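You operate a simulated robot arm through the tools that you are given. There is no shell and no other tool. Be economical: measure what you need, move in short steps, check, and stop when the job is done.

The job below is to be done with a simulated two-armed robot. You get a single attempt, and the scene is never put back.

Task
Carry the wide frame to the cork mat and glue a gold block on each dotted corner.
Fine: the green-banded block by the white dot, the blue-banded one by the black. Brush glue over each corner first, from the grey pot with the purple-banded brush, and put the brush back. Pot, wax tin, sanding block and pad stay put. Set down upright: silver brush with purple band.

The check looks at the end state, three seconds after you hand in, the way a careful person would. Anything else that was tipped, shoved, dropped, spilled or broken makes it a failure.

Robot
Two 6-joint arms with two-finger grippers on one trunk, on a base that drives. Base frame: it is fixed to the floor where the robot stands at the start and does not move with it; the origin is under the middle of the robot, x ahead of it, y to its left, z up; the surface under the hand at the start is at about z = 820. Readings come in mm, rad, newtons and seconds.
The left shoulder is at the start at [30, 178, 1063], the right one opposite. With the tool pointing down near the work surface each hand reaches from about 520 to 820 mm from the robot's upright axis, wherever it stands, measured 20 degrees to its own side. Places, roughly: black rubber sanding block (7x5x4 cm) [900, 600, 800]; frame corner beside the black dot [400, -100, 800]; frame corner beside the white dot [400, 200, 800]; middle of the cork mat [500, 600, 800]. Payload 2.54 kg a hand.
The tool frame of a hand sits at the grasp point between the pads (the TCP): z along the fingers, y along the line on which they close. The tips reach 30 mm beyond it. The gripper opens to 116 mm. The gripper's body begins 95 mm behind the TCP.
Orientation is told as [roll, pitch, yaw] about the base's x, y, z axes, in that order, counted from this pose: with the fingers straight down and closing along the base's y, the tool's x points along the base's -x, its y along +y and its z along -z.

Tools
- The arms move only by the tool play_rows. It takes "left_moves", "right_moves" or both (then of equal length, played together; a hand with none holds still); each is a list of rows, each a list of 7 numbers: the turn, a rotation vector about the tool's x, y, z in rad, then the shift along the tool's x, y, z in mm, then the finger opening in mm, from 0 to 116. In form: [[wx, wy, wz, tx, ty, tz, claw], ...]. A call has 1 to 10 rows; each row shifts and turns the commanded pose from where the row before left it, along the tool's axes as they then stand. Rows are played at 5 a second. More than 50 mm and 0.15 rad between two rows, or a gripper value outside its range, and nothing of the call is played. Where a pose cannot be reached the arm comes as near as it can. A force on the tool above 40 N (or 10 N above the force at the start of the call, whichever is more), or a blocked arm, ends the call early, and 0.2 s more pass. Each finger travels about 153 mm/s and halts on what it meets, pressing with about 44 N; the grip force reading is that of the motor and also rises with nothing between the fingers. The clock runs only during rows and for 0.2 s after the last one: add rows that do not move to give the fingers time. The reply holds the time, the measured pose of the TCP, the force on the tool along the base axes, the opening and the grip force, in the units named above and with some noise, with the torque about the TCP (base axes, N m) and any sound that the robot's microphone picked up.
- Cameras (640 x 400 px; columns grow to the right, rows downward): "scene" is now at [13, 38.3, 1773.3]; the picture's right is [0.68, -0.73, 0.00], its down [-0.64, -0.60, -0.47] and it looks along [0.35, 0.32, -0.88] (base axes); focal length 268 px, centre (320, 200). "left" rides on the left gripper at [69, 15, -122] in its tool frame; the picture's right is [-0.21, 0.98, 0.00], its down [-0.83, -0.18, -0.53] and it looks along [-0.52, -0.11, 0.85] (tool axes); focal length 251 px, centre (320, 200). "right" rides on the right gripper at [69, -15, -122] in its tool frame; the picture's right is [0.21, 0.98, 0.00], its down [-0.83, 0.18, -0.53] and it looks along [-0.52, 0.11, 0.85] (tool axes); focal length 251 px, centre (320, 200). There is no depth. A picture from a camera that has moved, and an enlarged one, comes with that camera's place and axes in the base frame and with its lens. The place of the scene camera against the robot may be out by one fixed shift of up to 12 mm in any direction.
- grab_frame(camera): a new picture of that camera. It takes no simulated time.
- raise_lower(by): slides the trunk up (or, below 0, down) by that many mm; the arms and the scene camera ride with it, the base frame stays. It gives what a move gives, with no picture.
- drive_base(legs): drives the robot by 1 to 6 legs, each [ahead, left, turn to the left] in mm, mm and rad, along the robot's own axes; the way and the turn of a leg run together, so that a leg with both is an arc; at most 1500 mm and 3.142 rad a leg. The arms and the cameras ride along, it lands a little off, and it stops where it bumps. It gives what a move gives.
- pan_tilt(pan, tilt): turns the head with the scene camera to pan (to the left, within 2.496 rad either way) and tilt (down, from -0.506 to 1.204), counted from straight ahead of the robot. It gives what a move gives.
- zoom(camera, box): a new picture of the part [left, top, right, bottom] of that camera's present view, enlarged. It takes no simulated time.
- close_job(): hands the job in; it is judged then, once.

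Work in short steps. Places have to be worked out from the pictures, the camera data and where the tool is seen: move nearer, look again, correct. Check each grasp and each placing, and mend what went wrong. You have 120 turns and 100 pictures in all, those below and enlarged ones among them. Open the grippers and draw the arms clear of the work before you hand the job in, unless the task says otherwise; then end with one line.

The tools are called after ">>>" as name(argument=value, ...) on one line, values as JSON. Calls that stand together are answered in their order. play_rows: Moves the arms, as the interface text tells. Its arguments: {"type":"object","properties":{"left_moves":{"type":"array","items":{"type":"array","items":{"type":"number"}}},"right_moves":{"type":"array","items":{"type":"array","items":{"type":"number"}}}},"required":[]} The other tools are called the same way: raise_lower (by) slides the trunk up or down; drive_base (legs) drives the base; pan_tilt (pan, tilt) turns the head that bears the scene camera; grab_frame (camera) takes a picture; zoom (camera, box) takes an enlarged picture of a part of a camera's view; close_job () hands the job in.

At the start:

```text
time_s: 0.0
left_tcp_pos: [279.3, 395.9, 1269.8]
left_orientation: [0.0, -0.002, 0.001]
left_force: [0.3, 0.2, 0.0]
left_wrist_torque: [-0.01, -0.02, 0.03]
left_finger_gap: 115.8
left_finger_force: 0.1
right_tcp_pos: [538.9, 52.3, 1295.0]
right_orientation: [0.001, 0.001, 0.0]
right_force: [-0.2, -0.8, 0.0]
right_wrist_torque: [0.0, -0.02, 0.0]
right_finger_gap: 116.0
right_finger_force: 0.0
trunk travel left (down, up): [-275.0, 265.0]
robot x, y, heading: [-0.2, 1.1, -0.002]
head pan, tilt: [0.75, 1.077]
```

scene: 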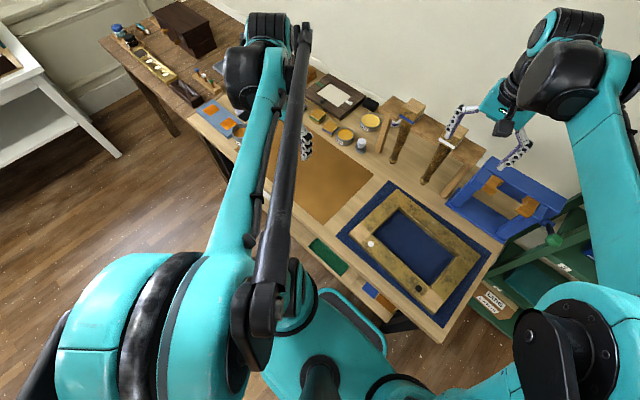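
right: 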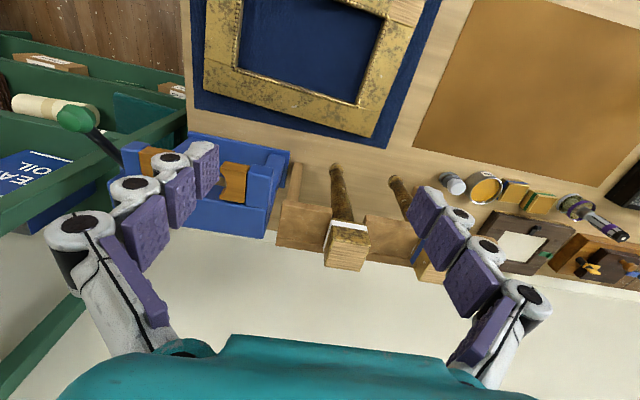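
left: 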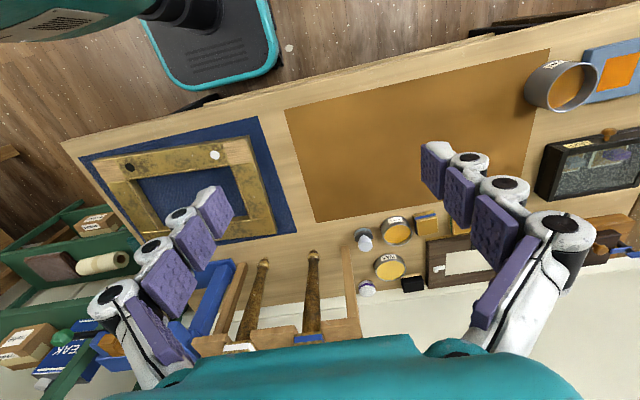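

The arms partly block the view of the bench, so I start by enlarging the wrist camera views to identify the objects.

>>> zoom(camera="left", box=[340, 40, 640, 300])

>>> zoom(camera="right", box=[380, 140, 640, 300])

>>> zoom(camera="scene", box=[100, 0, 300, 140])

>>> zoom(camera="scene", box=[290, 60, 500, 300])

```text
1.54 times, centred on (490, 170) of left
camera zoom: at [210.2, 411.8, 1393.3], right [0.21, 0.98, 0.0], down [0.83, -0.18, 0.53], along [0.52, -0.11, -0.84], focal length 387 px, centre (58, 246)
```

zoom: 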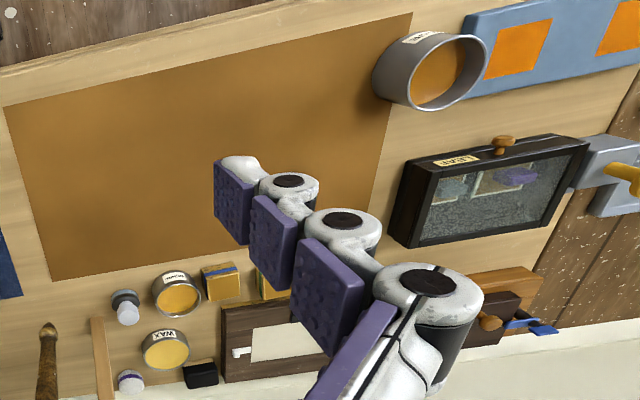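

```text
2.46 times, centred on (510, 220) of right
camera zoom: at [470.2, 38.3, 1415.9], right [-0.21, 0.98, 0.0], down [0.83, 0.18, 0.53], along [0.52, 0.11, -0.85], focal length 619 px, centre (-148, 151)
```

zoom: 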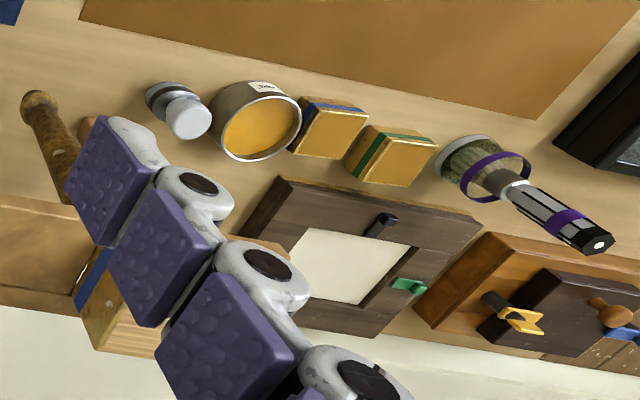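

```text
2.86 times, centred on (200, 70) of scene
camera zoom: at [13.0, 38.3, 1773.3], right [0.68, -0.73, 0.0], down [-0.64, -0.6, -0.47], along [0.35, 0.32, -0.88], focal length 766 px, centre (663, 571)
```

zoom: 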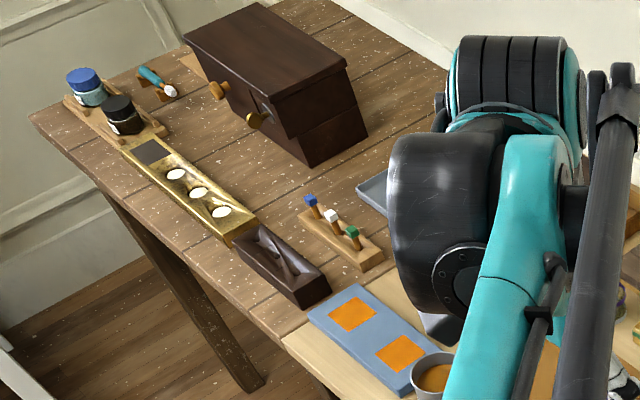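

```text
1.67 times, centred on (395, 180) of scene
camera zoom: at [13.0, 38.3, 1773.3], right [0.68, -0.73, 0.0], down [-0.64, -0.6, -0.47], along [0.35, 0.32, -0.88], focal length 447 px, centre (195, 233)
```

zoom: 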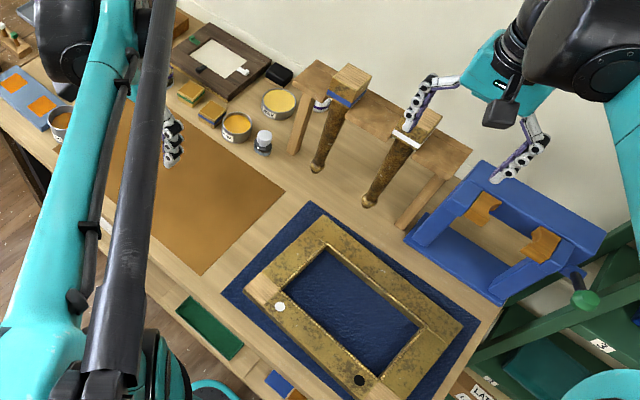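

I need to read the labels and tell the tins and brushes apart, so I enlarge further.

>>> zoom(camera="left", box=[345, 200, 475, 300])

>>> zoom(camera="right", box=[430, 160, 640, 250])

>>> zoom(camera="left", box=[510, 40, 640, 130])

>>> zoom(camera="left", box=[70, 110, 310, 260])

```text
4.00 times, centred on (410, 250) of left
camera zoom: at [210.2, 411.8, 1393.3], right [0.21, 0.98, 0.0], down [0.83, -0.18, 0.53], along [0.52, -0.11, -0.84], focal length 1006 px, centre (-40, 0)
```

zoom: 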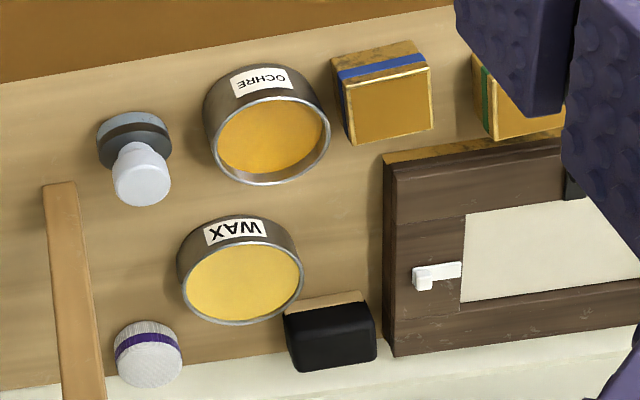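

```text
3.05 times, centred on (535, 205) of right
camera zoom: at [470.2, 38.3, 1415.9], right [-0.21, 0.98, 0.0], down [0.83, 0.18, 0.53], along [0.52, 0.11, -0.85], focal length 766 px, centre (-335, 185)
```

zoom: 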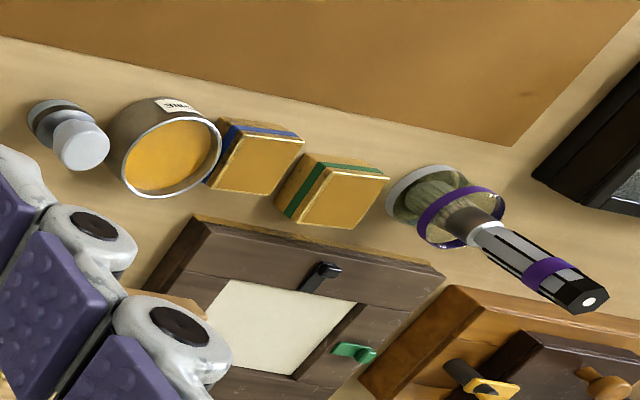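

```text
4.44 times, centred on (575, 85) of left
camera zoom: at [210.2, 411.8, 1393.3], right [0.21, 0.98, 0.0], down [0.83, -0.18, 0.53], along [0.52, -0.11, -0.84], focal length 1118 px, centre (-813, 711)
```

zoom: 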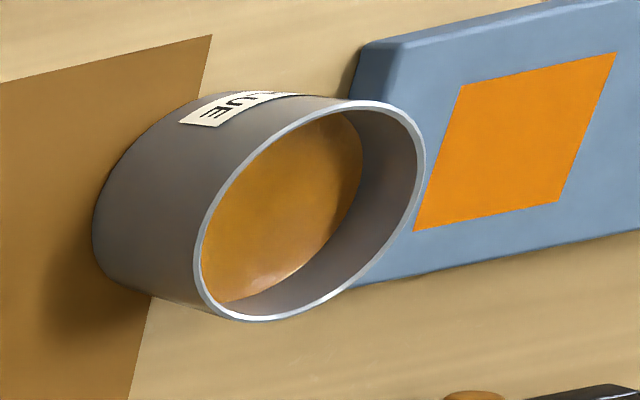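

```text
2.67 times, centred on (190, 185) of left
camera zoom: at [210.2, 411.8, 1393.3], right [0.21, 0.98, 0.0], down [0.83, -0.18, 0.53], along [0.52, -0.11, -0.84], focal length 670 px, centre (667, 240)
```

zoom: 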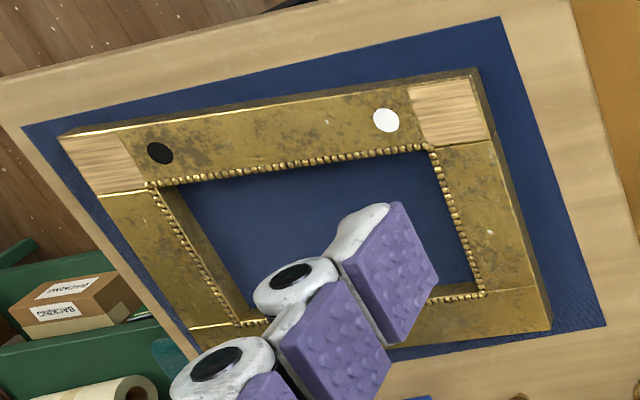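

The glue pot sits at the near-left edge of the mat, about (375, 850). The purple-banded brush stands upright at about (698, 813), the blocks are near (690, 600–690), and the bare frame corners face the robot. I bring both hands above the side rails, high up, and look.

>>> play_rows(left_moves=[[0, 0, 0, -22, -22, 24, 116], [0, 0, 0, -22, -22, 24, 116], [0, 0, 0, -22, -22, 24, 116], [0, 0, 0, -22, -22, 24, 116], [0, 0, 0, -22, -22, 24, 116], [0, 0, 0, -22, -22, 24, 116], [0, 0, 0, -22, -22, 24, 116], [0, 0, 0, -22, -22, 24, 116], [0, 0, 0, -22, -22, 24, 116], [0, 0, 0, -22, -22, 24, 116]], right_moves=[[0, 0, 0, 4, -20, 27, 116], [0, 0, 0, 4, -20, 27, 116], [0, 0, 0, 4, -20, 27, 116], [0, 0, 0, 4, -20, 27, 116], [0, 0, 0, 4, -20, 27, 116], [0, 0, 0, 4, -20, 27, 116], [0, 0, 0, 4, -20, 27, 116], [0, 0, 0, 4, -20, 27, 116], [0, 0, 0, 4, -20, 27, 116], [0, 0, 0, 4, -20, 27, 116]])

>>> grab_frame(camera="left")

>>> grab_frame(camera="right")

>>> grab_frame(camera="scene")

```text
time_s: 2.2
left_tcp_pos: [501.8, 174.3, 1027.4]
left_orientation: [0.001, -0.001, 0.0]
left_force: [0.2, -0.8, -1.4]
left_wrist_torque: [0.01, 0.02, 0.01]
left_finger_gap: 116.0
left_finger_force: 0.0
right_tcp_pos: [502.0, -148.5, 1022.9]
right_orientation: [0.0, 0.001, 0.0]
right_force: [0.4, 0.0, -0.5]
right_wrist_torque: [0.01, 0.04, 0.02]
right_finger_gap: 116.0
right_finger_force: 0.1
trunk travel left (down, up): [-275.0, 265.0]
robot x, y, heading: [0.8, -4.3, -0.002]
head pan, tilt: [0.75, 1.077]
```

```text
88 pictures are left
camera left: at [433.5, 189.9, 1152.3], right [0.21, 0.98, 0.0], down [0.83, -0.18, 0.53], along [0.52, -0.11, -0.85], focal length 251 px, centre (320, 200)
```

left: 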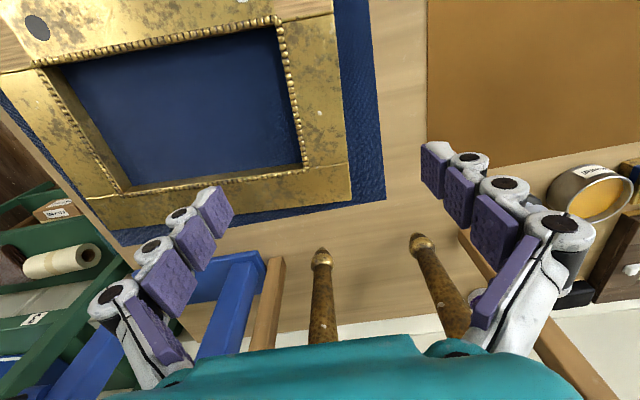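

```text
87 pictures are left
camera right: at [433.4, -163.3, 1144.4], right [-0.21, 0.98, 0.0], down [0.83, 0.18, 0.53], along [0.52, 0.12, -0.85], focal length 251 px, centre (320, 200)
```

right: 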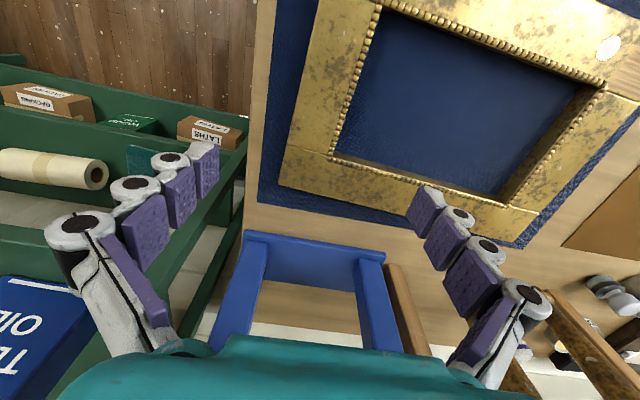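

```text
86 pictures are left
camera scene: at [16.1, 36.6, 1773.3], right [0.68, -0.73, 0.0], down [-0.65, -0.6, -0.47], along [0.35, 0.32, -0.88], focal length 268 px, centre (320, 200)
```

scene: 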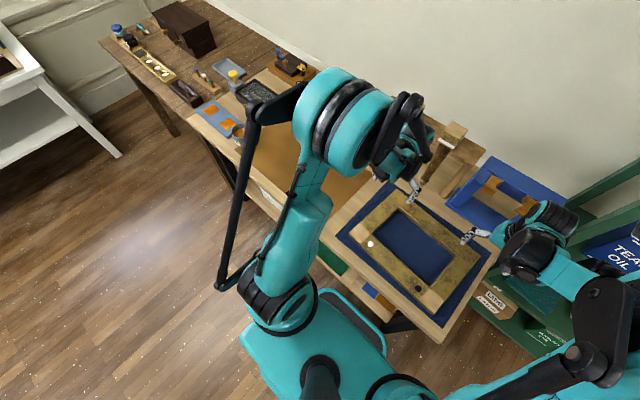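

By triangulation the frame top is at about z = 844, with rails about 57 mm wide centred at y ≈ 174 and −148 and turned by about −0.06 rad. I turn the hands to match and descend to just above the rails.

>>> play_rows(left_moves=[[0, 0, 0.06, 0, 0, 30, 116], [0, 0, 0, 0, 0, 35, 116], [0, 0, 0, 0, 0, 35, 116], [0, 0, 0, 0, 0, 35, 116]], right_moves=[[0, 0, 0.06, 0, 0, 30, 116], [0, 0, 0, 0, 0, 35, 116], [0, 0, 0, 0, 0, 35, 116], [0, 0, 0, 0, 0, 30, 116]])

>>> grab_frame(camera="left")

>>> grab_frame(camera="right")

```text
time_s: 3.2
left_tcp_pos: [499.5, 177.1, 891.2]
left_orientation: [-0.001, 0.0, -0.061]
left_force: [0.0, 0.5, -0.1]
left_wrist_torque: [0.01, -0.02, 0.0]
left_finger_gap: 115.7
left_finger_force: 0.0
right_tcp_pos: [500.4, -146.2, 894.9]
right_orientation: [0.0, 0.002, -0.059]
right_force: [-0.5, 0.5, 0.5]
right_wrist_torque: [0.01, 0.01, 0.0]
right_finger_gap: 116.0
right_finger_force: 0.1
trunk travel left (down, up): [-275.0, 265.0]
robot x, y, heading: [0.0, -3.6, -0.002]
head pan, tilt: [0.75, 1.077]
```

```text
85 pictures are left
camera left: at [433.5, 195.6, 1016.8], right [0.27, 0.96, 0.0], down [0.81, -0.23, 0.53], along [0.51, -0.15, -0.85], focal length 251 px, centre (320, 200)
```

left: 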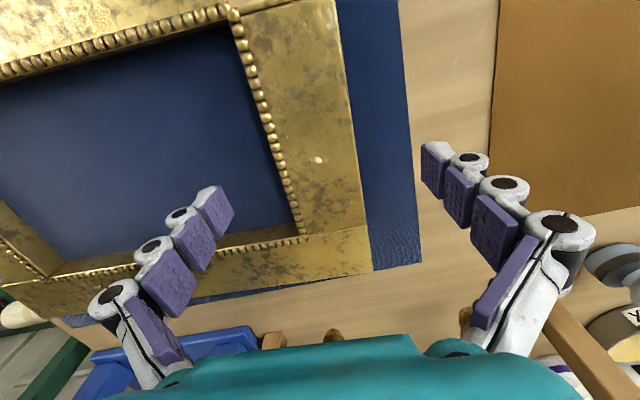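

```text
84 pictures are left
camera right: at [430.6, -157.6, 1015.4], right [-0.16, 0.99, 0.0], down [0.84, 0.13, 0.53], along [0.53, 0.08, -0.85], focal length 251 px, centre (320, 200)
```

right: 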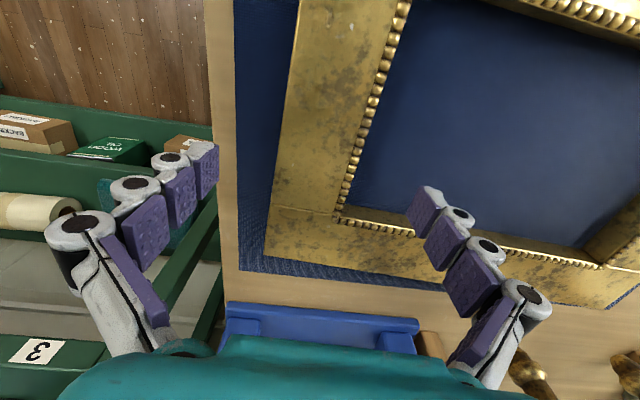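

Rail edges now read 144–202 (left) and −177 to −120 (right) at x = 500, so I centre the hands by a few mm and descend so the tips straddle the rails.

>>> play_rows(left_moves=[[0, 0, 0, 0, -4, 10, 116], [0, 0, 0, 0, 0, 13, 116], [0, 0, 0, 0, 0, 10, 116]], right_moves=[[0, 0, 0, 0, -2.5, 13, 116], [0, 0, 0, 0, 0, 13, 116], [0, 0, 0, 0, 0, 10, 116]])

>>> grab_frame(camera="right")

```text
time_s: 4.0
left_tcp_pos: [499.3, 172.2, 861.0]
left_orientation: [-0.001, 0.001, -0.062]
left_force: [0.2, 0.0, -0.3]
left_wrist_torque: [0.01, 0.01, 0.02]
left_finger_gap: 116.0
left_finger_force: 0.1
right_tcp_pos: [498.6, -149.0, 858.9]
right_orientation: [-0.001, 0.003, -0.059]
right_force: [0.4, -0.2, -0.2]
right_wrist_torque: [0.0, 0.02, 0.0]
right_finger_gap: 116.1
right_finger_force: 0.0
trunk travel left (down, up): [-275.0, 265.0]
robot x, y, heading: [0.7, -1.5, -0.0]
head pan, tilt: [0.75, 1.077]
```

```text
83 pictures are left
camera right: at [429.5, -160.0, 980.8], right [-0.16, 0.99, 0.0], down [0.84, 0.13, 0.53], along [0.53, 0.08, -0.85], focal length 251 px, centre (320, 200)
```

right: 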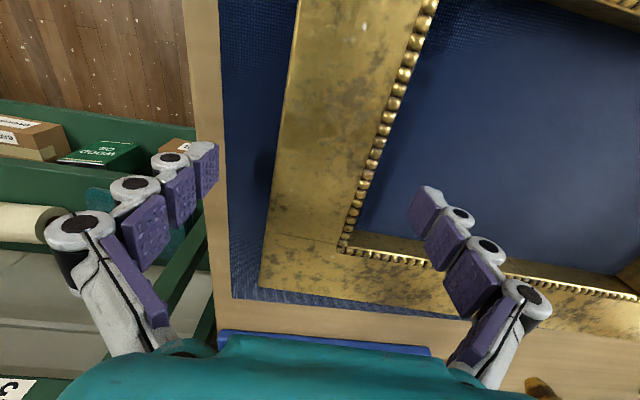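

No contact yet, so I step further down in small rows to deepen the grip.

>>> play_rows(left_moves=[[0, 0, 0, 0, 0, 4, 116], [0, 0, 0, 0, 0, 3, 116], [0, 0, 0, 0, 0, 3, 116]], right_moves=[[0, 0, 0, 0, 0, 3, 116], [0, 0, 0, 0, 0, 3, 116], [0, 0, 0, 0, 0, 2, 116]])

```text
time_s: 4.8
left_tcp_pos: [502.8, 171.9, 854.0]
left_orientation: [0.0, 0.001, -0.06]
left_force: [-0.9, 0.8, 0.6]
left_wrist_torque: [0.0, -0.01, 0.01]
left_finger_gap: 116.3
left_finger_force: 0.0
left hand out of reach, approached as far as the arm can: row 3
right_tcp_pos: [503.8, -148.6, 852.4]
right_orientation: [-0.001, 0.005, -0.06]
right_force: [0.2, 0.7, 1.6]
right_wrist_torque: [0.0, -0.01, 0.01]
right_finger_gap: 115.9
right_finger_force: 0.0
right hand out of reach, approached as far as the arm can: row 2
trunk travel left (down, up): [-275.0, 265.0]
robot x, y, heading: [1.2, -1.5, 0.0]
head pan, tilt: [0.75, 1.077]
```

Both arms are at their inner reach limit, but the tips are well down the rails (about 823), so I close both grippers here and lift with the trunk afterwards.

>>> play_rows(left_moves=[[0, 0, 0, 0, 0, 0, 50], [0, 0, 0, 0, 0, 0, 40], [0, 0, 0, 0, 0, 0, 40], [0, 0, 0, 0, 0, 0, 40]], right_moves=[[0, 0, 0, 0, 0, 0, 50], [0, 0, 0, 0, 0, 0, 40], [0, 0, 0, 0, 0, 0, 40], [0, 0, 0, 0, 0, 0, 40]])

>>> grab_frame(camera="left")

```text
time_s: 5.8
left_tcp_pos: [502.3, 171.7, 854.2]
left_orientation: [-0.002, 0.002, -0.062]
left_force: [0.3, -5.6, 4.3]
left_wrist_torque: [0.13, 0.25, -0.25]
left_finger_gap: 59.2
left_finger_force: 44.4
right_tcp_pos: [501.3, -148.4, 853.2]
right_orientation: [0.0, 0.002, -0.058]
right_force: [3.7, 7.4, 8.8]
right_wrist_torque: [0.49, 0.21, -0.53]
right_finger_gap: 59.1
right_finger_force: 44.0
trunk travel left (down, up): [-275.0, 265.0]
robot x, y, heading: [-0.8, -0.4, -0.002]
head pan, tilt: [0.75, 1.077]
```

```text
82 pictures are left
camera left: at [435.5, 191.7, 978.6], right [0.27, 0.96, 0.0], down [0.81, -0.23, 0.53], along [0.51, -0.15, -0.85], focal length 251 px, centre (320, 200)
```

left: 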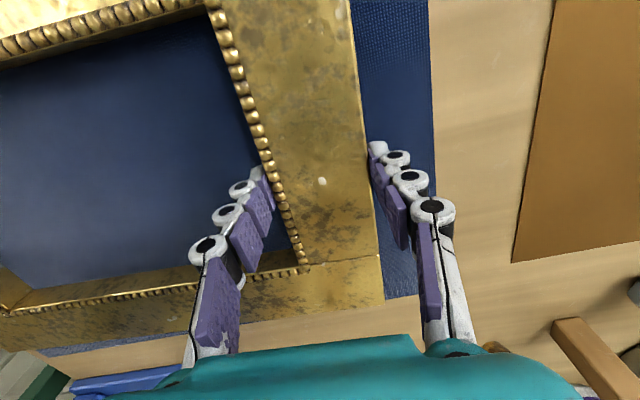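

Both hands grip the rails (59 mm gap, full grip force). I lift with the trunk by 60 mm.

>>> raise_lower(by=60)

>>> grab_frame(camera="scene")

```text
time_s: 6.8
left_tcp_pos: [503.1, 171.5, 913.4]
left_orientation: [-0.001, 0.002, -0.061]
left_force: [-2.1, -10.7, -3.6]
left_wrist_torque: [-0.23, -0.01, -0.39]
left_finger_gap: 59.5
left_finger_force: 43.7
right_tcp_pos: [502.7, -149.4, 913.5]
right_orientation: [0.0, 0.004, -0.059]
right_force: [3.5, 12.0, -2.6]
right_wrist_torque: [0.4, -0.17, -0.41]
right_finger_gap: 59.0
right_finger_force: 44.0
trunk travel left (down, up): [-335.0, 205.0]
robot x, y, heading: [-0.8, 2.7, -0.0]
head pan, tilt: [0.75, 1.077]
```

```text
81 pictures are left
camera scene: at [13.9, 38.3, 1833.2], right [0.68, -0.73, 0.0], down [-0.64, -0.6, -0.47], along [0.35, 0.32, -0.88], focal length 268 px, centre (320, 200)
```

scene: 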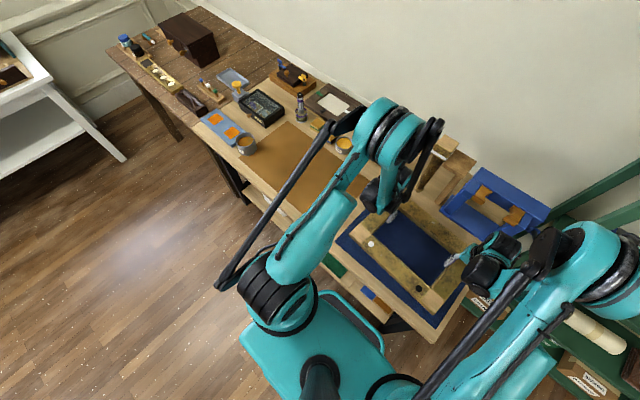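

The frame hangs level from both hands. I drive left 520 mm and turn 0.06 rad to square the frame over the mat, in two legs.

>>> drive_base(legs=[[0, 260, 0], [0, 260, 0], [0, 0, 0.06]])

>>> grab_frame(camera="scene")

>>> grab_frame(camera="left")

>>> grab_frame(camera="right")

```text
time_s: 10.6
left_tcp_pos: [494.0, 722.2, 914.6]
left_orientation: [0.0, 0.002, -0.002]
left_force: [-2.3, -20.2, -2.7]
left_wrist_torque: [-0.45, -0.03, -0.36]
left_finger_gap: 59.5
left_finger_force: 43.9
right_tcp_pos: [511.0, 401.6, 913.1]
right_orientation: [-0.003, 0.004, -0.004]
right_force: [1.2, 19.9, -2.6]
right_wrist_torque: [0.44, -0.08, -0.36]
right_finger_gap: 59.2
right_finger_force: 44.3
trunk travel left (down, up): [-335.0, 205.0]
robot x, y, heading: [-3.1, 520.8, 0.056]
head pan, tilt: [0.75, 1.077]
```

```text
80 pictures are left
camera scene: at [11.6, 561.0, 1833.3], right [0.72, -0.69, 0.0], down [-0.61, -0.64, -0.47], along [0.33, 0.34, -0.88], focal length 268 px, centre (320, 200)
```

scene: 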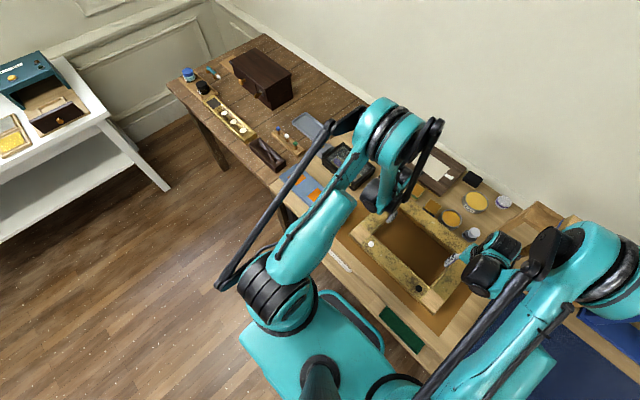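

```text
79 pictures are left
camera left: at [424.9, 737.3, 1038.2], right [0.22, 0.98, 0.0], down [0.83, -0.18, 0.53], along [0.52, -0.12, -0.85], focal length 251 px, centre (320, 200)
```

left: 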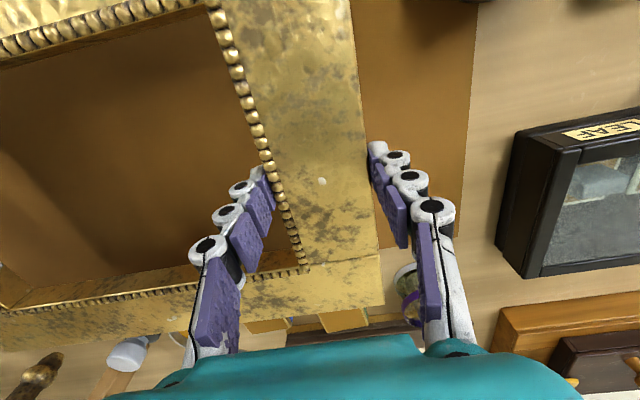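

```text
78 pictures are left
camera right: at [442.2, 386.7, 1034.6], right [-0.21, 0.98, 0.0], down [0.83, 0.18, 0.53], along [0.52, 0.11, -0.85], focal length 251 px, centre (320, 200)
```

right: 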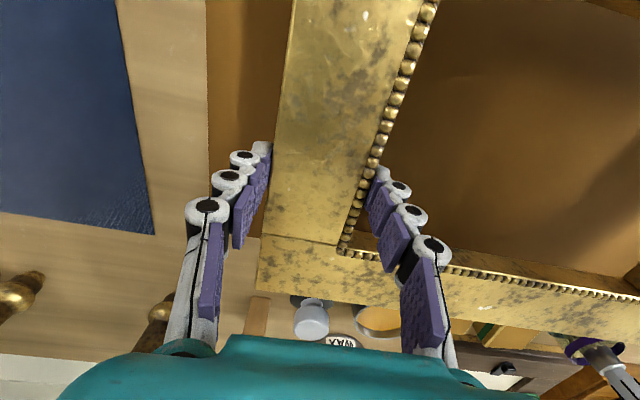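

The frame (y 371–752, x about 356–614) is over the mat (y 308–850, x about 320–650). I lower the trunk 52 mm first and check the forces.

>>> raise_lower(by=-52)

>>> raise_lower(by=-5)

```text
time_s: 11.5
left_tcp_pos: [493.2, 722.1, 861.8]
left_orientation: [-0.001, 0.003, -0.005]
left_force: [-1.1, -2.0, -3.6]
left_wrist_torque: [0.05, -0.16, -0.21]
left_finger_gap: 59.2
left_finger_force: 43.9
right_tcp_pos: [510.6, 400.5, 859.9]
right_orientation: [0.0, 0.002, -0.003]
right_force: [1.1, 2.8, -2.7]
right_wrist_torque: [0.02, -0.02, -0.26]
right_finger_gap: 59.2
right_finger_force: 44.1
trunk travel left (down, up): [-283.0, 257.0]
robot x, y, heading: [2.9, 526.0, 0.058]
head pan, tilt: [0.75, 1.077]
```

```text
time_s: 12.0
left_tcp_pos: [493.2, 721.7, 856.8]
left_orientation: [-0.003, 0.002, -0.005]
left_force: [-2.2, -2.0, -2.8]
left_wrist_torque: [-0.08, -0.03, -0.3]
left_finger_gap: 59.0
left_finger_force: 44.4
right_tcp_pos: [510.6, 401.3, 856.3]
right_orientation: [0.0, 0.003, -0.004]
right_force: [1.3, 3.2, -2.5]
right_wrist_torque: [0.1, -0.05, -0.29]
right_finger_gap: 58.8
right_finger_force: 43.9
trunk travel left (down, up): [-278.0, 262.0]
robot x, y, heading: [-2.0, 521.7, 0.058]
head pan, tilt: [0.75, 1.077]
```

Still no load change, so I lower in small steps until it carries.

>>> raise_lower(by=-3)

>>> raise_lower(by=-2)

```text
time_s: 12.6
left_tcp_pos: [491.9, 721.9, 853.8]
left_orientation: [0.0, 0.004, -0.004]
left_force: [0.4, -4.0, 3.9]
left_wrist_torque: [-0.22, 0.54, -0.25]
left_finger_gap: 59.1
left_finger_force: 43.6
right_tcp_pos: [510.4, 402.1, 853.4]
right_orientation: [-0.001, 0.003, -0.004]
right_force: [5.2, 2.4, 8.6]
right_wrist_torque: [0.06, 0.42, -0.26]
right_finger_gap: 59.2
right_finger_force: 43.7
trunk travel left (down, up): [-275.0, 265.0]
robot x, y, heading: [3.0, 518.9, 0.052]
head pan, tilt: [0.75, 1.077]
```

```text
time_s: 13.1
left_tcp_pos: [492.3, 721.1, 853.4]
left_orientation: [0.001, -0.005, -0.003]
left_force: [11.3, -2.6, 34.9]
left_wrist_torque: [-0.08, -0.4, -0.24]
left_finger_gap: 59.3
left_finger_force: 43.9
right_tcp_pos: [510.0, 400.1, 853.6]
right_orientation: [0.001, -0.001, -0.006]
right_force: [15.4, 4.8, 32.8]
right_wrist_torque: [0.2, -0.46, -0.33]
right_finger_gap: 59.7
right_finger_force: 44.5
trunk travel left (down, up): [-273.0, 267.0]
robot x, y, heading: [1.9, 520.3, 0.059]
head pan, tilt: [0.75, 1.077]
```

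The frame is down and slightly pressed, so I ease up 2 mm, open both grippers, then raise the trunk.

>>> raise_lower(by=2)

>>> play_rows(left_moves=[[0, 0, 0, 0, 0, 0, 90], [0, 0, 0, 0, 0, 0, 100], [0, 0, 0, 0, 0, 0, 100]], right_moves=[[0, 0, 0, 0, 0, 0, 90], [0, 0, 0, 0, 0, 0, 100], [0, 0, 0, 0, 0, 0, 100]])

>>> raise_lower(by=230)

>>> grab_frame(camera="left")

>>> grab_frame(camera="right")

```text
time_s: 13.6
left_tcp_pos: [491.6, 721.9, 854.0]
left_orientation: [-0.002, 0.002, -0.005]
left_force: [3.8, -2.1, 12.4]
left_wrist_torque: [-0.19, -0.78, -0.35]
left_finger_gap: 59.5
left_finger_force: 44.2
right_tcp_pos: [509.1, 400.9, 851.8]
right_orientation: [0.0, 0.003, -0.003]
right_force: [5.9, 5.8, 4.9]
right_wrist_torque: [0.06, -0.88, -0.39]
right_finger_gap: 59.2
right_finger_force: 44.1
trunk travel left (down, up): [-275.0, 265.0]
robot x, y, heading: [1.2, 521.8, 0.052]
head pan, tilt: [0.75, 1.077]
```

```text
time_s: 14.4
left_tcp_pos: [493.0, 721.9, 854.3]
left_orientation: [0.0, 0.002, -0.003]
left_force: [0.5, 0.0, 0.5]
left_wrist_torque: [0.0, 0.02, -0.04]
left_finger_gap: 100.1
left_finger_force: 0.0
right_tcp_pos: [509.2, 401.5, 853.2]
right_orientation: [0.001, 0.002, -0.005]
right_force: [0.3, 0.3, 0.3]
right_wrist_torque: [0.06, 0.01, 0.0]
right_finger_gap: 100.2
right_finger_force: 0.1
trunk travel left (down, up): [-275.0, 265.0]
robot x, y, heading: [-1.3, 519.9, 0.055]
head pan, tilt: [0.75, 1.077]
```

```text
time_s: 16.8
left_tcp_pos: [492.5, 721.3, 1084.5]
left_orientation: [-0.002, 0.002, -0.003]
left_force: [-0.2, -0.2, 0.1]
left_wrist_torque: [-0.01, 0.0, 0.02]
left_finger_gap: 99.8
left_finger_force: 0.2
right_tcp_pos: [509.5, 401.1, 1083.4]
right_orientation: [0.002, 0.001, -0.005]
right_force: [0.9, 0.0, 0.0]
right_wrist_torque: [-0.03, 0.03, 0.04]
right_finger_gap: 99.8
right_finger_force: 0.1
trunk travel left (down, up): [-505.0, 35.0]
robot x, y, heading: [2.3, 519.0, 0.056]
head pan, tilt: [0.75, 1.077]
```

```text
77 pictures are left
camera left: at [424.7, 737.2, 1208.2], right [0.22, 0.98, 0.0], down [0.83, -0.18, 0.53], along [0.52, -0.12, -0.85], focal length 251 px, centre (320, 200)
```

left: 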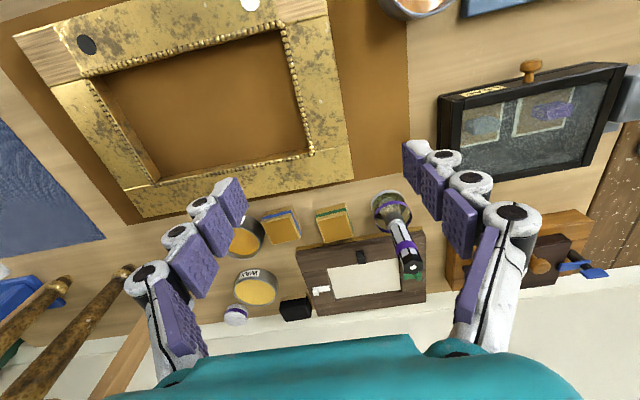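

```text
76 pictures are left
camera right: at [442.0, 386.5, 1204.6], right [-0.21, 0.98, 0.0], down [0.83, 0.18, 0.53], along [0.52, 0.11, -0.85], focal length 251 px, centre (320, 200)
```

right: 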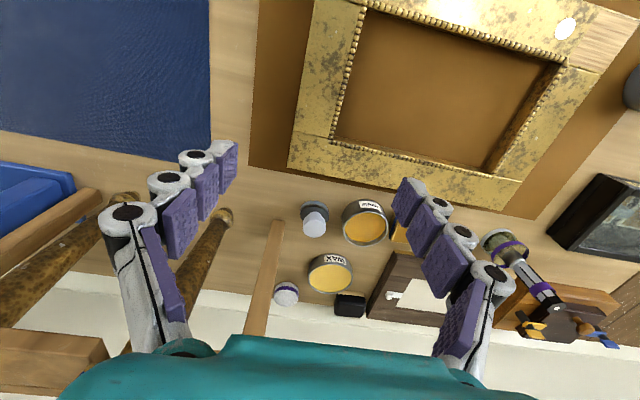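

The frame lies squarely on the mat with its corners near the robot. Now I zoom in on the brush and its stand.

>>> zoom(camera="left", box=[300, 170, 480, 290])

>>> zoom(camera="left", box=[340, 0, 470, 60])

>>> zoom(camera="right", box=[260, 180, 560, 350])

```text
3.33 times, centred on (390, 230) of left
camera zoom: at [424.7, 737.2, 1208.2], right [0.22, 0.98, 0.0], down [0.83, -0.18, 0.53], along [0.52, -0.12, -0.85], focal length 838 px, centre (87, 100)
```

zoom: 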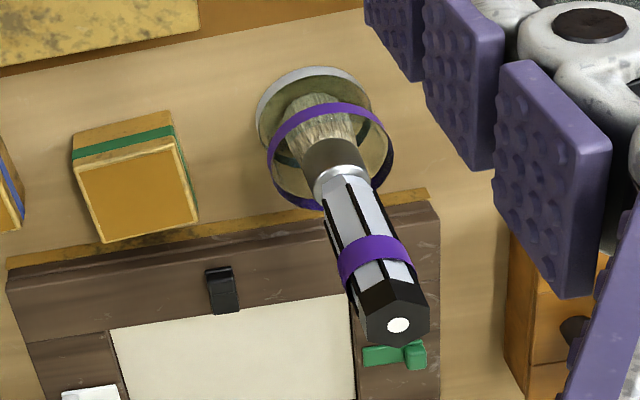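

```text
4.92 times, centred on (405, 30) of left
camera zoom: at [424.7, 737.2, 1208.2], right [0.22, 0.98, 0.0], down [0.83, -0.18, 0.53], along [0.52, -0.12, -0.85], focal length 1238 px, centre (-98, 1037)
```

zoom: 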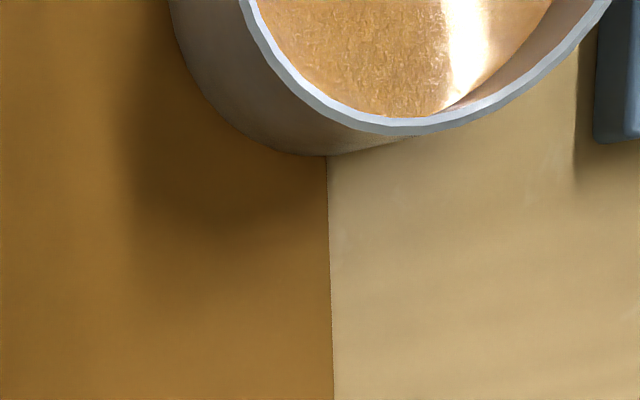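

```text
2.13 times, centred on (410, 265) of right
camera zoom: at [442.0, 386.5, 1204.6], right [-0.21, 0.98, 0.0], down [0.83, 0.18, 0.53], along [0.52, 0.11, -0.85], focal length 536 px, centre (128, 61)
```

zoom: 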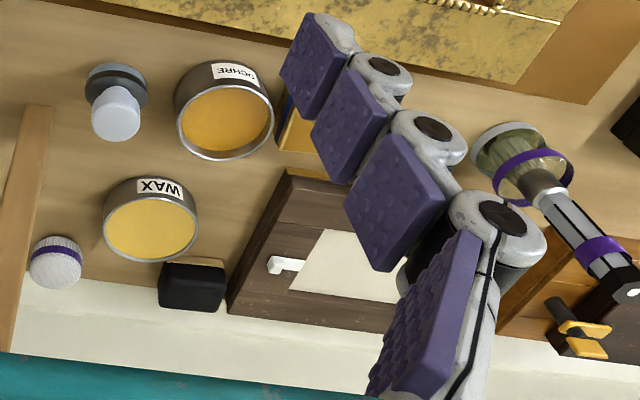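

The brush stands free in a clear glass with a purple rim at about (695, 803). Its handle spans z 888–972 and the rim is at about 863. I move the left hand above it and look before descending.

>>> play_rows(left_moves=[[0, 0, 0, -40, 16, -5, 90], [0, 0, 0, -40, 16, 0, 80], [0, 0, 0, -40, 16, 0, 70], [0, 0, 0, -40, 17, 0, 70], [0, 0, 0, -42, 17, 0, 70]])

>>> grab_frame(camera="left")

>>> grab_frame(camera="right")

```text
time_s: 18.0
left_tcp_pos: [697.3, 801.3, 1087.7]
left_orientation: [-0.002, 0.002, -0.002]
left_force: [0.4, -0.2, -0.2]
left_wrist_torque: [-0.01, 0.01, -0.02]
left_finger_gap: 69.9
left_finger_force: 0.0
right_tcp_pos: [511.8, 402.4, 1084.1]
right_orientation: [0.0, 0.003, -0.003]
right_force: [0.5, 0.3, 0.5]
right_wrist_torque: [-0.01, 0.02, 0.0]
right_finger_gap: 99.9
right_finger_force: 0.0
trunk travel left (down, up): [-505.0, 35.0]
robot x, y, heading: [0.3, 519.5, 0.055]
head pan, tilt: [0.75, 1.077]
```

```text
72 pictures are left
camera left: at [629.3, 816.3, 1213.6], right [0.22, 0.98, 0.0], down [0.83, -0.18, 0.53], along [0.52, -0.12, -0.85], focal length 251 px, centre (320, 200)
```

left: 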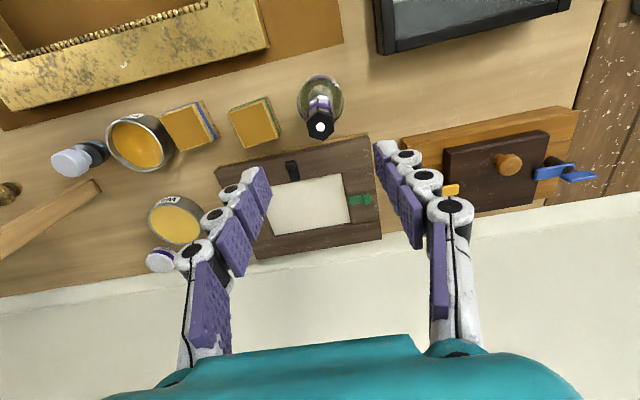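

```text
71 pictures are left
camera right: at [443.4, 386.9, 1204.2], right [-0.21, 0.98, 0.0], down [0.83, 0.18, 0.53], along [0.52, 0.11, -0.85], focal length 251 px, centre (320, 200)
```

right: 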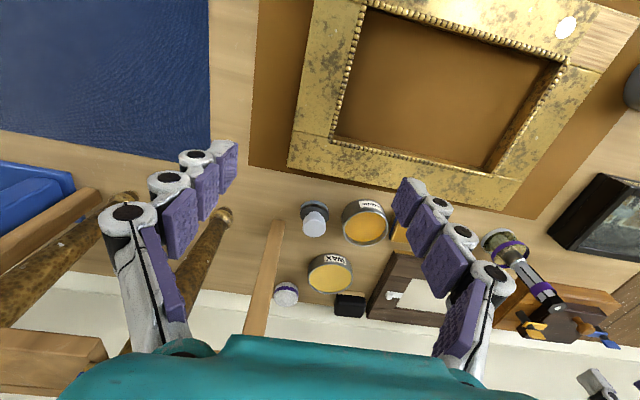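

The brush is at (695, 800), almost exactly below the hand. I descend to TCP z ≈ 940 with the fingers open either side of the handle.

>>> play_rows(left_moves=[[0, 0, 0, 2, -1, 30, 70], [0, 0, 0, 0, 0, 30, 70], [0, 0, 0, 0, 0, 30, 70], [0, 0, 0, 0, 0, 30, 70], [0, 0, 0, 0, 0, 26, 70]])

>>> grab_frame(camera="left")

```text
time_s: 19.2
left_tcp_pos: [657.3, 795.4, 986.8]
left_orientation: [-0.001, 0.003, -0.003]
left_force: [-0.7, 0.5, -0.3]
left_wrist_torque: [-0.02, 0.04, 0.02]
left_finger_gap: 70.2
left_finger_force: 0.2
left hand out of reach, approached as far as the arm can: row 3, 4, 5
right_tcp_pos: [510.1, 401.7, 1083.2]
right_orientation: [-0.001, 0.002, -0.004]
right_force: [-0.1, -0.7, 0.6]
right_wrist_torque: [-0.01, 0.0, 0.01]
right_finger_gap: 99.9
right_finger_force: 0.0
trunk travel left (down, up): [-505.0, 35.0]
robot x, y, heading: [-0.8, 519.7, 0.06]
head pan, tilt: [0.75, 1.077]
```

```text
70 pictures are left
camera left: at [589.3, 810.3, 1111.3], right [0.22, 0.98, 0.0], down [0.83, -0.18, 0.53], along [0.52, -0.12, -0.85], focal length 251 px, centre (320, 200)
```

left: 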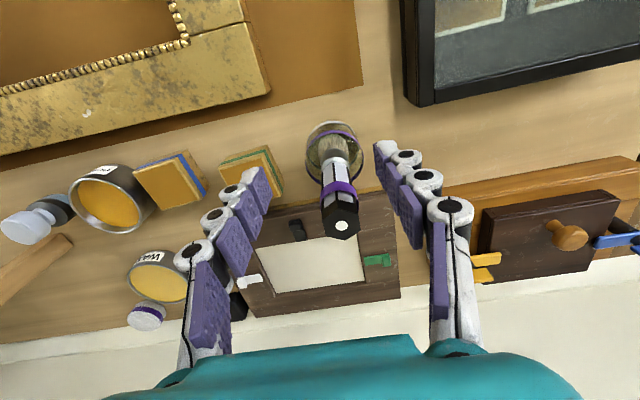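

With the trunk raised the arm can't reach that low. I lift the hand back above the brush and will do the descent with the trunk instead.

>>> play_rows(left_moves=[[0, 0, 0, 0, 0, -40, 70], [0, 0, 0, 0, 0, -40, 70], [0, 0, 0, 0, 0, -20, 70]])

```text
time_s: 20.0
left_tcp_pos: [658.2, 796.5, 1086.6]
left_orientation: [-0.001, 0.002, -0.003]
left_force: [0.3, 0.1, 0.1]
left_wrist_torque: [0.01, -0.01, 0.01]
left_finger_gap: 69.9
left_finger_force: 0.1
right_tcp_pos: [510.0, 400.8, 1082.7]
right_orientation: [-0.001, 0.002, -0.003]
right_force: [0.3, 0.7, 0.0]
right_wrist_torque: [0.0, -0.02, 0.0]
right_finger_gap: 100.1
right_finger_force: 0.0
trunk travel left (down, up): [-505.0, 35.0]
robot x, y, heading: [4.5, 522.4, 0.058]
head pan, tilt: [0.75, 1.077]
```

Calls start from the measured pose. I move to (695, 800), then lower the trunk 100 mm.

>>> play_rows(left_moves=[[0, 0, 0, -20, 2, 0, 70], [0, 0, 0, -17, 1.5, 0, 70]])

>>> raise_lower(by=-80)

>>> grab_frame(camera="left")

```text
time_s: 20.6
left_tcp_pos: [696.7, 799.3, 1087.5]
left_orientation: [-0.001, 0.001, -0.004]
left_force: [0.2, 0.4, -0.2]
left_wrist_torque: [0.01, 0.05, 0.01]
left_finger_gap: 69.9
left_finger_force: 0.1
right_tcp_pos: [510.2, 401.7, 1081.8]
right_orientation: [0.001, 0.003, -0.004]
right_force: [0.3, 0.1, -0.2]
right_wrist_torque: [0.02, -0.01, 0.0]
right_finger_gap: 100.1
right_finger_force: 0.1
trunk travel left (down, up): [-505.0, 35.0]
robot x, y, heading: [-1.9, 518.5, 0.057]
head pan, tilt: [0.75, 1.077]
```

```text
time_s: 21.8
left_tcp_pos: [695.9, 800.1, 1007.4]
left_orientation: [-0.002, 0.002, -0.004]
left_force: [0.5, -0.1, -0.2]
left_wrist_torque: [-0.01, -0.03, 0.01]
left_finger_gap: 69.7
left_finger_force: 0.1
right_tcp_pos: [510.7, 400.6, 1003.7]
right_orientation: [0.0, 0.0, -0.002]
right_force: [0.0, -0.8, -0.8]
right_wrist_torque: [0.0, 0.0, 0.0]
right_finger_gap: 100.1
right_finger_force: 0.0
trunk travel left (down, up): [-425.0, 115.0]
robot x, y, heading: [0.9, 520.2, 0.055]
head pan, tilt: [0.75, 1.077]
```

```text
69 pictures are left
camera left: at [626.9, 815.3, 1131.5], right [0.22, 0.98, 0.0], down [0.83, -0.18, 0.53], along [0.52, -0.12, -0.85], focal length 251 px, centre (320, 200)
```

left: 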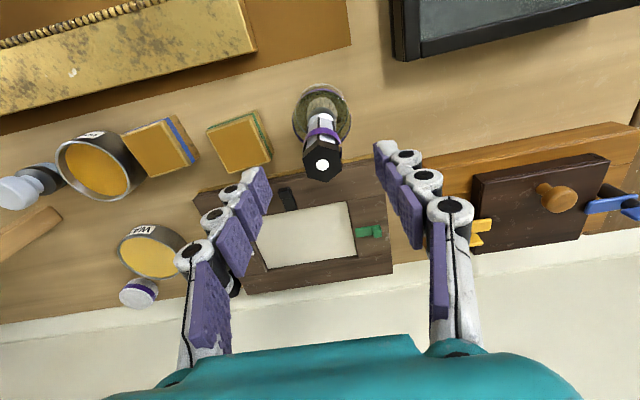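

The handle top is centred between the fingers. I lower the trunk the last 67 mm and look.

>>> raise_lower(by=-67)

>>> grab_frame(camera="left")

```text
time_s: 22.9
left_tcp_pos: [695.0, 800.3, 941.0]
left_orientation: [-0.001, 0.003, -0.005]
left_force: [-0.6, 0.3, 1.2]
left_wrist_torque: [-0.02, 0.01, 0.03]
left_finger_gap: 70.1
left_finger_force: 0.0
right_tcp_pos: [509.9, 401.7, 937.2]
right_orientation: [0.001, 0.001, -0.004]
right_force: [1.1, 0.2, 0.8]
right_wrist_torque: [-0.02, 0.02, 0.01]
right_finger_gap: 99.8
right_finger_force: 0.1
trunk travel left (down, up): [-358.0, 182.0]
robot x, y, heading: [-1.2, 521.4, 0.056]
head pan, tilt: [0.75, 1.077]
```

```text
68 pictures are left
camera left: at [626.9, 815.3, 1064.5], right [0.22, 0.98, 0.0], down [0.83, -0.18, 0.53], along [0.52, -0.12, -0.85], focal length 251 px, centre (320, 200)
```

left: 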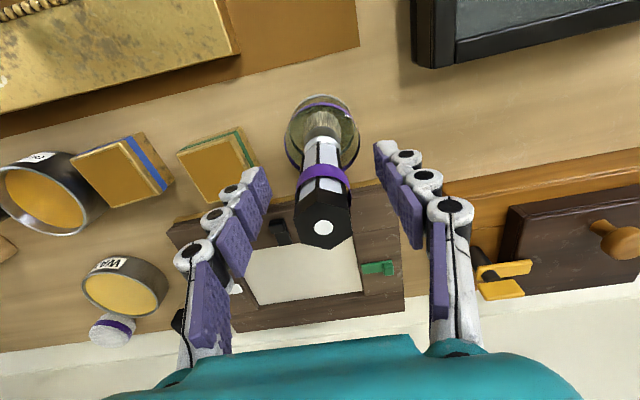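

The handle is centred between the fingers, so I close on it.

>>> play_rows(left_moves=[[0, 0, 0, 0, 0, 0, 50], [0, 0, 0, 0, 0, 0, 30], [0, 0, 0, 0, 0, 0, 15], [0, 0, 0, 0, 0, 0, 15], [0, 0, 0, 0, 0, 0, 15]])

>>> grab_frame(camera="left")

```text
time_s: 24.1
left_tcp_pos: [696.0, 798.9, 938.3]
left_orientation: [-0.001, 0.001, -0.005]
left_force: [-0.4, 0.1, 0.0]
left_wrist_torque: [0.0, 0.0, 0.03]
left_finger_gap: 23.4
left_finger_force: 44.3
right_tcp_pos: [511.0, 401.2, 936.9]
right_orientation: [0.0, 0.002, -0.005]
right_force: [1.0, -1.6, -0.6]
right_wrist_torque: [0.01, -0.01, -0.01]
right_finger_gap: 100.0
right_finger_force: 0.1
trunk travel left (down, up): [-358.0, 182.0]
robot x, y, heading: [0.9, 522.4, 0.056]
head pan, tilt: [0.75, 1.077]
```

```text
67 pictures are left
camera left: at [627.2, 815.3, 1064.1], right [0.22, 0.98, 0.0], down [0.83, -0.18, 0.53], along [0.52, -0.12, -0.85], focal length 251 px, centre (320, 200)
```

left: 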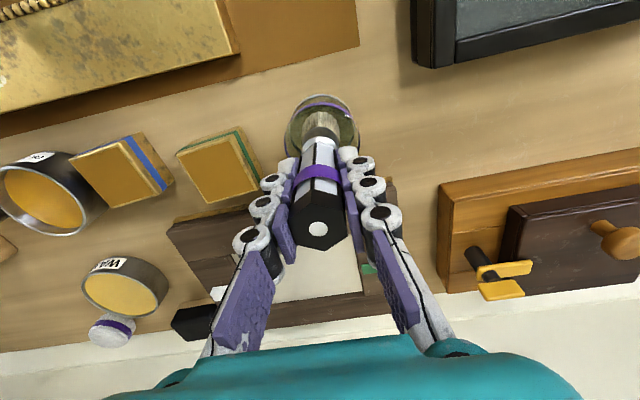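

The brush is gripped (23 mm); its home pose is TCP (695.5, 800, 940). I lift straight up with the trunk 130 mm and check the glass stays.

>>> raise_lower(by=130)

>>> grab_frame(camera="left")

>>> grab_frame(camera="right")

>>> grab_frame(camera="scene")

```text
time_s: 25.6
left_tcp_pos: [696.0, 799.1, 1071.3]
left_orientation: [0.0, 0.0, -0.004]
left_force: [0.4, -0.3, -0.8]
left_wrist_torque: [0.01, -0.06, 0.01]
left_finger_gap: 23.2
left_finger_force: 44.3
right_tcp_pos: [510.0, 402.0, 1064.3]
right_orientation: [0.0, 0.003, -0.004]
right_force: [0.2, 0.2, 1.0]
right_wrist_torque: [0.0, 0.0, -0.01]
right_finger_gap: 99.9
right_finger_force: 0.1
trunk travel left (down, up): [-488.0, 52.0]
robot x, y, heading: [1.1, 523.9, 0.052]
head pan, tilt: [0.75, 1.077]
```

```text
66 pictures are left
camera left: at [627.4, 815.3, 1193.8], right [0.22, 0.98, 0.0], down [0.83, -0.18, 0.53], along [0.52, -0.12, -0.85], focal length 251 px, centre (320, 200)
```

left: 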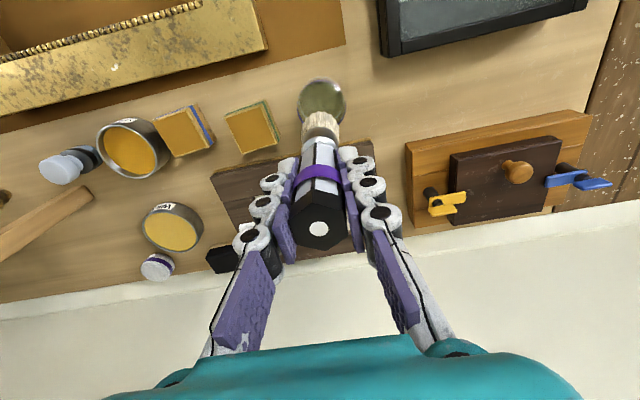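

```text
65 pictures are left
camera right: at [442.2, 386.5, 1187.5], right [-0.21, 0.98, 0.0], down [0.83, 0.18, 0.53], along [0.52, 0.11, -0.85], focal length 251 px, centre (320, 200)
```

right: 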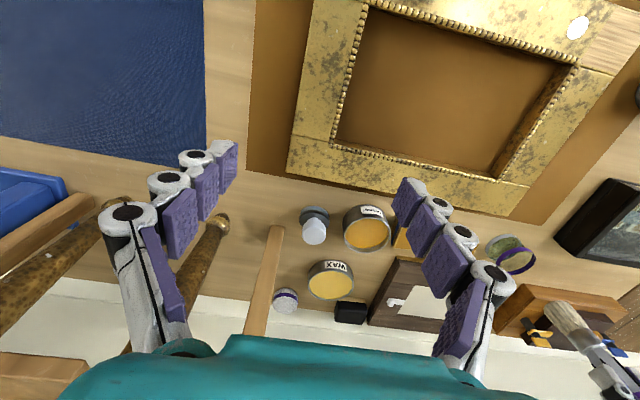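

```text
64 pictures are left
camera scene: at [11.4, 560.7, 1986.2], right [0.72, -0.69, 0.0], down [-0.61, -0.64, -0.47], along [0.33, 0.34, -0.88], focal length 268 px, centre (320, 200)
```

scene: 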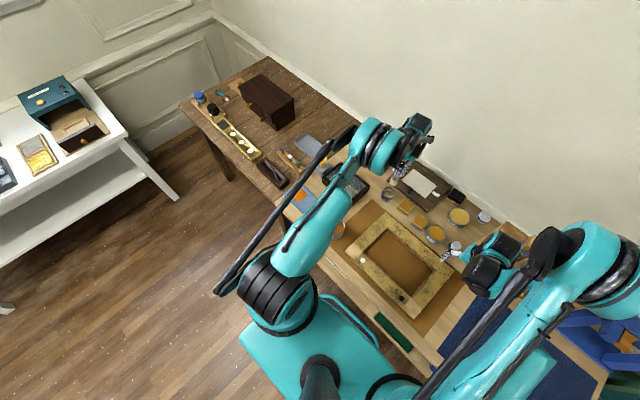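

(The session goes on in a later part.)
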